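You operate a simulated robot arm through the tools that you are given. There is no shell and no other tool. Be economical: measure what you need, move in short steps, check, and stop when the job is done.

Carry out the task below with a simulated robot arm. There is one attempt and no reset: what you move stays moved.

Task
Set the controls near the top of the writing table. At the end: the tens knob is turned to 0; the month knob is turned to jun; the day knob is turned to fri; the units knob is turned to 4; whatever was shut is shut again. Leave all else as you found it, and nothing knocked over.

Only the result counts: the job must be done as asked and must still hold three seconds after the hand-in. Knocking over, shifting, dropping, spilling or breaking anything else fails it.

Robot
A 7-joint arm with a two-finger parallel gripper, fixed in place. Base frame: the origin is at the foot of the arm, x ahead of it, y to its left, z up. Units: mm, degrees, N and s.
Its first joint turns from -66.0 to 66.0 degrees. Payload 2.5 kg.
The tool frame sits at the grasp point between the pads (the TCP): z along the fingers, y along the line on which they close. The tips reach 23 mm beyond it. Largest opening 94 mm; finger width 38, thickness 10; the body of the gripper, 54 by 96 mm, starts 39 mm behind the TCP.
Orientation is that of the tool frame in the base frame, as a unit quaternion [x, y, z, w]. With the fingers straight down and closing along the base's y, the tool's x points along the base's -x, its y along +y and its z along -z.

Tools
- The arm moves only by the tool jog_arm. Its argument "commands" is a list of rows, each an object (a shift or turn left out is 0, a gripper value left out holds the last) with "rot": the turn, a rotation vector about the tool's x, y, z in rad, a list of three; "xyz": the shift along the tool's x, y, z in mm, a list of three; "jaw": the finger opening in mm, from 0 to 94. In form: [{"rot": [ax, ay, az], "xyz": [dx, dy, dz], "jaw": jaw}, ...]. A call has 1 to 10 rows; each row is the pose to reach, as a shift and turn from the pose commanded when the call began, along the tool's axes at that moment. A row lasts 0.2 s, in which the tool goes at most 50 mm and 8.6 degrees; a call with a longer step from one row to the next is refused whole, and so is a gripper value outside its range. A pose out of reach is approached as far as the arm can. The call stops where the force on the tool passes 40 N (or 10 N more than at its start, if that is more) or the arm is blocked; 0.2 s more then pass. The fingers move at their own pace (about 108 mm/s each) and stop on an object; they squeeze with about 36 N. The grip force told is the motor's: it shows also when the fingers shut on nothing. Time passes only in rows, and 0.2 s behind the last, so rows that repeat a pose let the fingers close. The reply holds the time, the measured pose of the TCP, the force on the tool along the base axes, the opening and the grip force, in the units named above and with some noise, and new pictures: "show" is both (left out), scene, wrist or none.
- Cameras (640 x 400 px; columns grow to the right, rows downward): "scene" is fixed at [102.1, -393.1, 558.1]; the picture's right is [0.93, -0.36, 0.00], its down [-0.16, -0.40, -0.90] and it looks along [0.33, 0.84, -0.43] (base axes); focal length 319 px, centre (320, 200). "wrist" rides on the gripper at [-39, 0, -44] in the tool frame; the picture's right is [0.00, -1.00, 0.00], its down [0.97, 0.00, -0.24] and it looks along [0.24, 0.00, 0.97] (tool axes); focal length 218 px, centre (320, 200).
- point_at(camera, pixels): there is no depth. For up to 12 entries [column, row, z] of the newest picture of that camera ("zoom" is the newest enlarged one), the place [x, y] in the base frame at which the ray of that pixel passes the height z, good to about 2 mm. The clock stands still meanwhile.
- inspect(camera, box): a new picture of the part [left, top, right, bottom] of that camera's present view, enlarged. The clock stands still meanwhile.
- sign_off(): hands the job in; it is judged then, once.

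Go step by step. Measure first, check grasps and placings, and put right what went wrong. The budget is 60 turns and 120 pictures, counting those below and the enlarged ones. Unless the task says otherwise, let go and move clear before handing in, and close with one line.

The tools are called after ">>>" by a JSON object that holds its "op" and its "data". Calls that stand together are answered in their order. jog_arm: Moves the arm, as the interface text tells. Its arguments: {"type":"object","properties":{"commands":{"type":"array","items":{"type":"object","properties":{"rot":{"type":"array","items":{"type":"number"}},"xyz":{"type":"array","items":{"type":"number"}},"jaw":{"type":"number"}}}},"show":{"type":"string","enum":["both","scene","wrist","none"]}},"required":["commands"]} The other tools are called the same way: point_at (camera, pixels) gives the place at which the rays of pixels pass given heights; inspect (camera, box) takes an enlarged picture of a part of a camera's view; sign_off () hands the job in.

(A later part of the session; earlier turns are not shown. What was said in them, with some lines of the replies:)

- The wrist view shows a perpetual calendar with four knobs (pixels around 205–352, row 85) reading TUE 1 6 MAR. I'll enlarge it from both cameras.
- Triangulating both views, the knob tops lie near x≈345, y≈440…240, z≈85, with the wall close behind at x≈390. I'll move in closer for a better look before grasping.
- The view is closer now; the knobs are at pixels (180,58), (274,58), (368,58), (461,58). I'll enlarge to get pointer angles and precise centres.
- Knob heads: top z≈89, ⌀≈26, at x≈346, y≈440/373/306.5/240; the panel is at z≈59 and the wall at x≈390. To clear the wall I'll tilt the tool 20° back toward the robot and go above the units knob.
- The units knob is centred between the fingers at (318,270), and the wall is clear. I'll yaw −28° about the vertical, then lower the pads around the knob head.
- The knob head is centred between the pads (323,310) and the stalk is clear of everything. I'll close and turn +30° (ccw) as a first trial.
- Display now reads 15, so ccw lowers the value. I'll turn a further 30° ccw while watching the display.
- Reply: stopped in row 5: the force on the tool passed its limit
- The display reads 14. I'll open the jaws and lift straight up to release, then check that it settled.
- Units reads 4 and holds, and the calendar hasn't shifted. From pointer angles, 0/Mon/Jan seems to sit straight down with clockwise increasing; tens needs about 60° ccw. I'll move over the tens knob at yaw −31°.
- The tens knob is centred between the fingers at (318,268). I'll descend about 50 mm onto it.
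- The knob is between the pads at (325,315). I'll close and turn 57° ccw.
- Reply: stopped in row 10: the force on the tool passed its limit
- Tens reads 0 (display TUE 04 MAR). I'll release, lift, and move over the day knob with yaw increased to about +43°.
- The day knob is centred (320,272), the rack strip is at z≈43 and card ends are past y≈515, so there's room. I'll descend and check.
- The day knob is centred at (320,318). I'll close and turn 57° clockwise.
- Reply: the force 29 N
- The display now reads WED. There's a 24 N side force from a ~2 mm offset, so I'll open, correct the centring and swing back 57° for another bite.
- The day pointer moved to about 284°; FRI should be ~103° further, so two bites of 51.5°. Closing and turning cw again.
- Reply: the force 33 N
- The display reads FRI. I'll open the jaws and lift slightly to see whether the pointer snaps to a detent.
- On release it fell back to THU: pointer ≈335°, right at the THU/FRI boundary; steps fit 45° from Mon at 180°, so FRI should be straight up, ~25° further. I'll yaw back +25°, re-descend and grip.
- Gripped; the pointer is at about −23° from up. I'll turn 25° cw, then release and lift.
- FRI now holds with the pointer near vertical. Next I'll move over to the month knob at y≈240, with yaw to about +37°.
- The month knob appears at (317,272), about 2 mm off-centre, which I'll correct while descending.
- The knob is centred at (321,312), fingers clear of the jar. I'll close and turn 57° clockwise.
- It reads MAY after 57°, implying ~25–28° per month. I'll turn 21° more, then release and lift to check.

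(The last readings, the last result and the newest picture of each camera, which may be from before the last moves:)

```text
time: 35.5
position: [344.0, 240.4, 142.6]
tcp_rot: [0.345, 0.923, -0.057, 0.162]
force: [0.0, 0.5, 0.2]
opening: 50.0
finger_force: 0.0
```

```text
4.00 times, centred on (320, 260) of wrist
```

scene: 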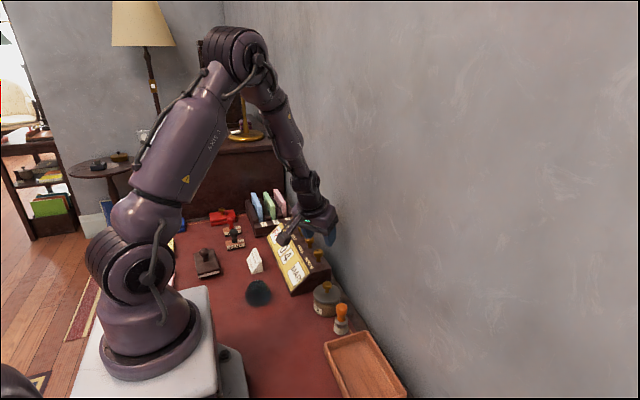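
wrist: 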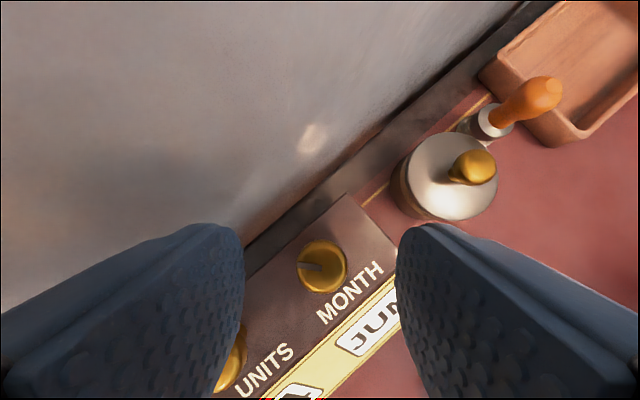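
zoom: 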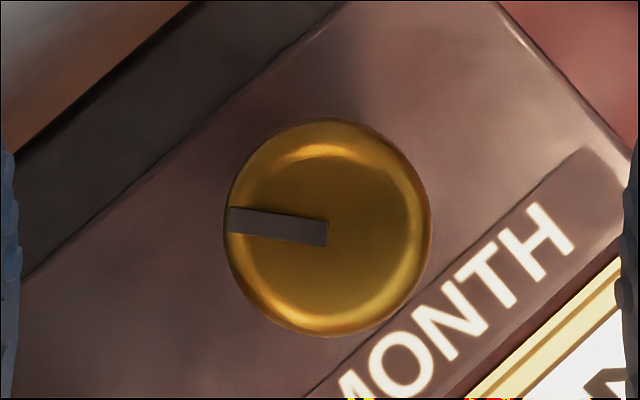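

The display reads FRI 04 JUN and holds after release. I'll lift and back away from the wall for a final check.

>>> {"op": "jog_arm", "data": {"commands": [{"xyz": [-12, 0, -33]}, {"xyz": [-24, 0, -66]}, {"xyz": [-4, -26, -90]}, {"xyz": [22.6, -52.5, -114.7]}, {"xyz": [22.6, -52.5, -114.7]}, {"xyz": [22.6, -52.5, -114.7]}]}}

>>> {"op": "inspect", "data": {"camera": "scene", "box": [220, 180, 370, 330]}}

>>> {"op": "inspect", "data": {"camera": "wrist", "box": [140, 100, 500, 330]}}

```text
time: 36.9
position: [264.4, 240.1, 241.4]
tcp_rot: [0.345, 0.922, -0.058, 0.163]
force: [-0.3, -0.2, -0.4]
opening: 49.7
finger_force: 0.2
```

scene: 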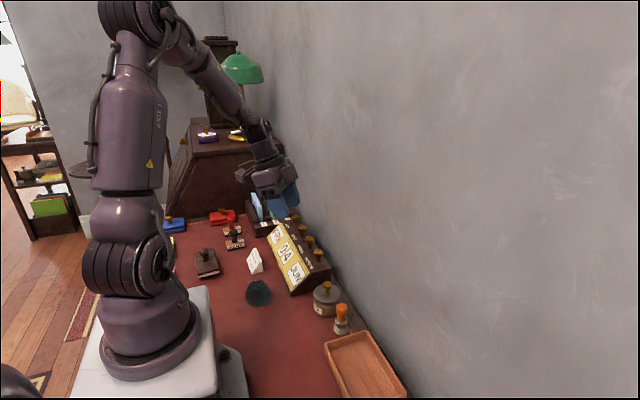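
wrist: 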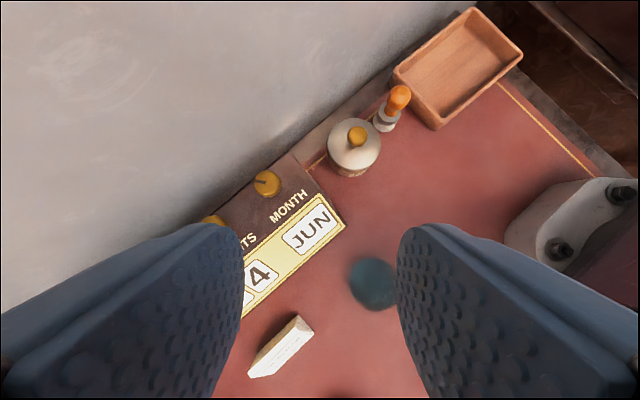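

```text
2.67 times, centred on (295, 255) of scene
```

zoom: 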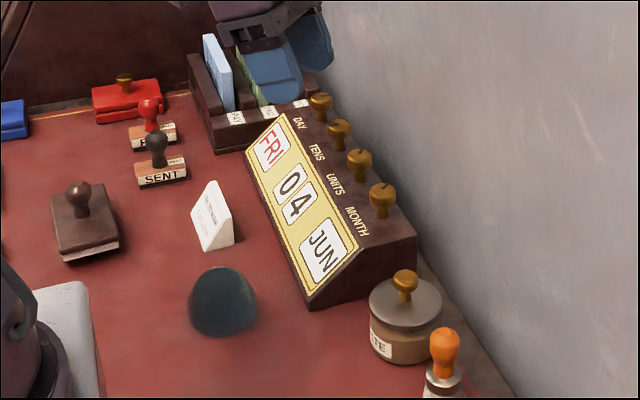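

```text
1.74 times, centred on (320, 215) of wrist
```

zoom: 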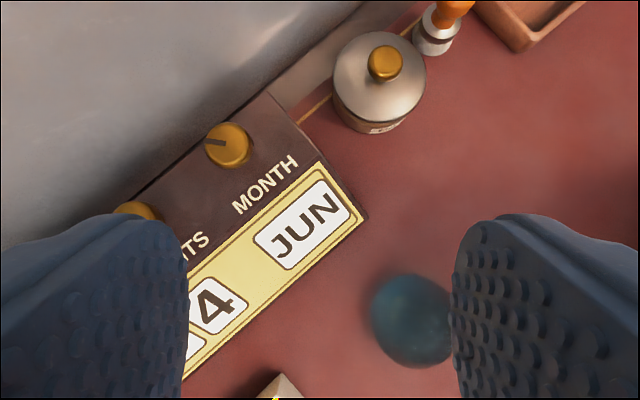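

The calendar reads FRI 04 JUN, the arm is clear, and everything else looks to be where it was. Handing in.

>>> {"op": "sign_off", "data": {}}

```text
The job is handed in.
```

I set the calendar to FRI 0 4 JUN. Nothing was knocked over or visibly moved, and I didn't open anything that needed shutting again; the gripper let go and moved clear before hand-in.
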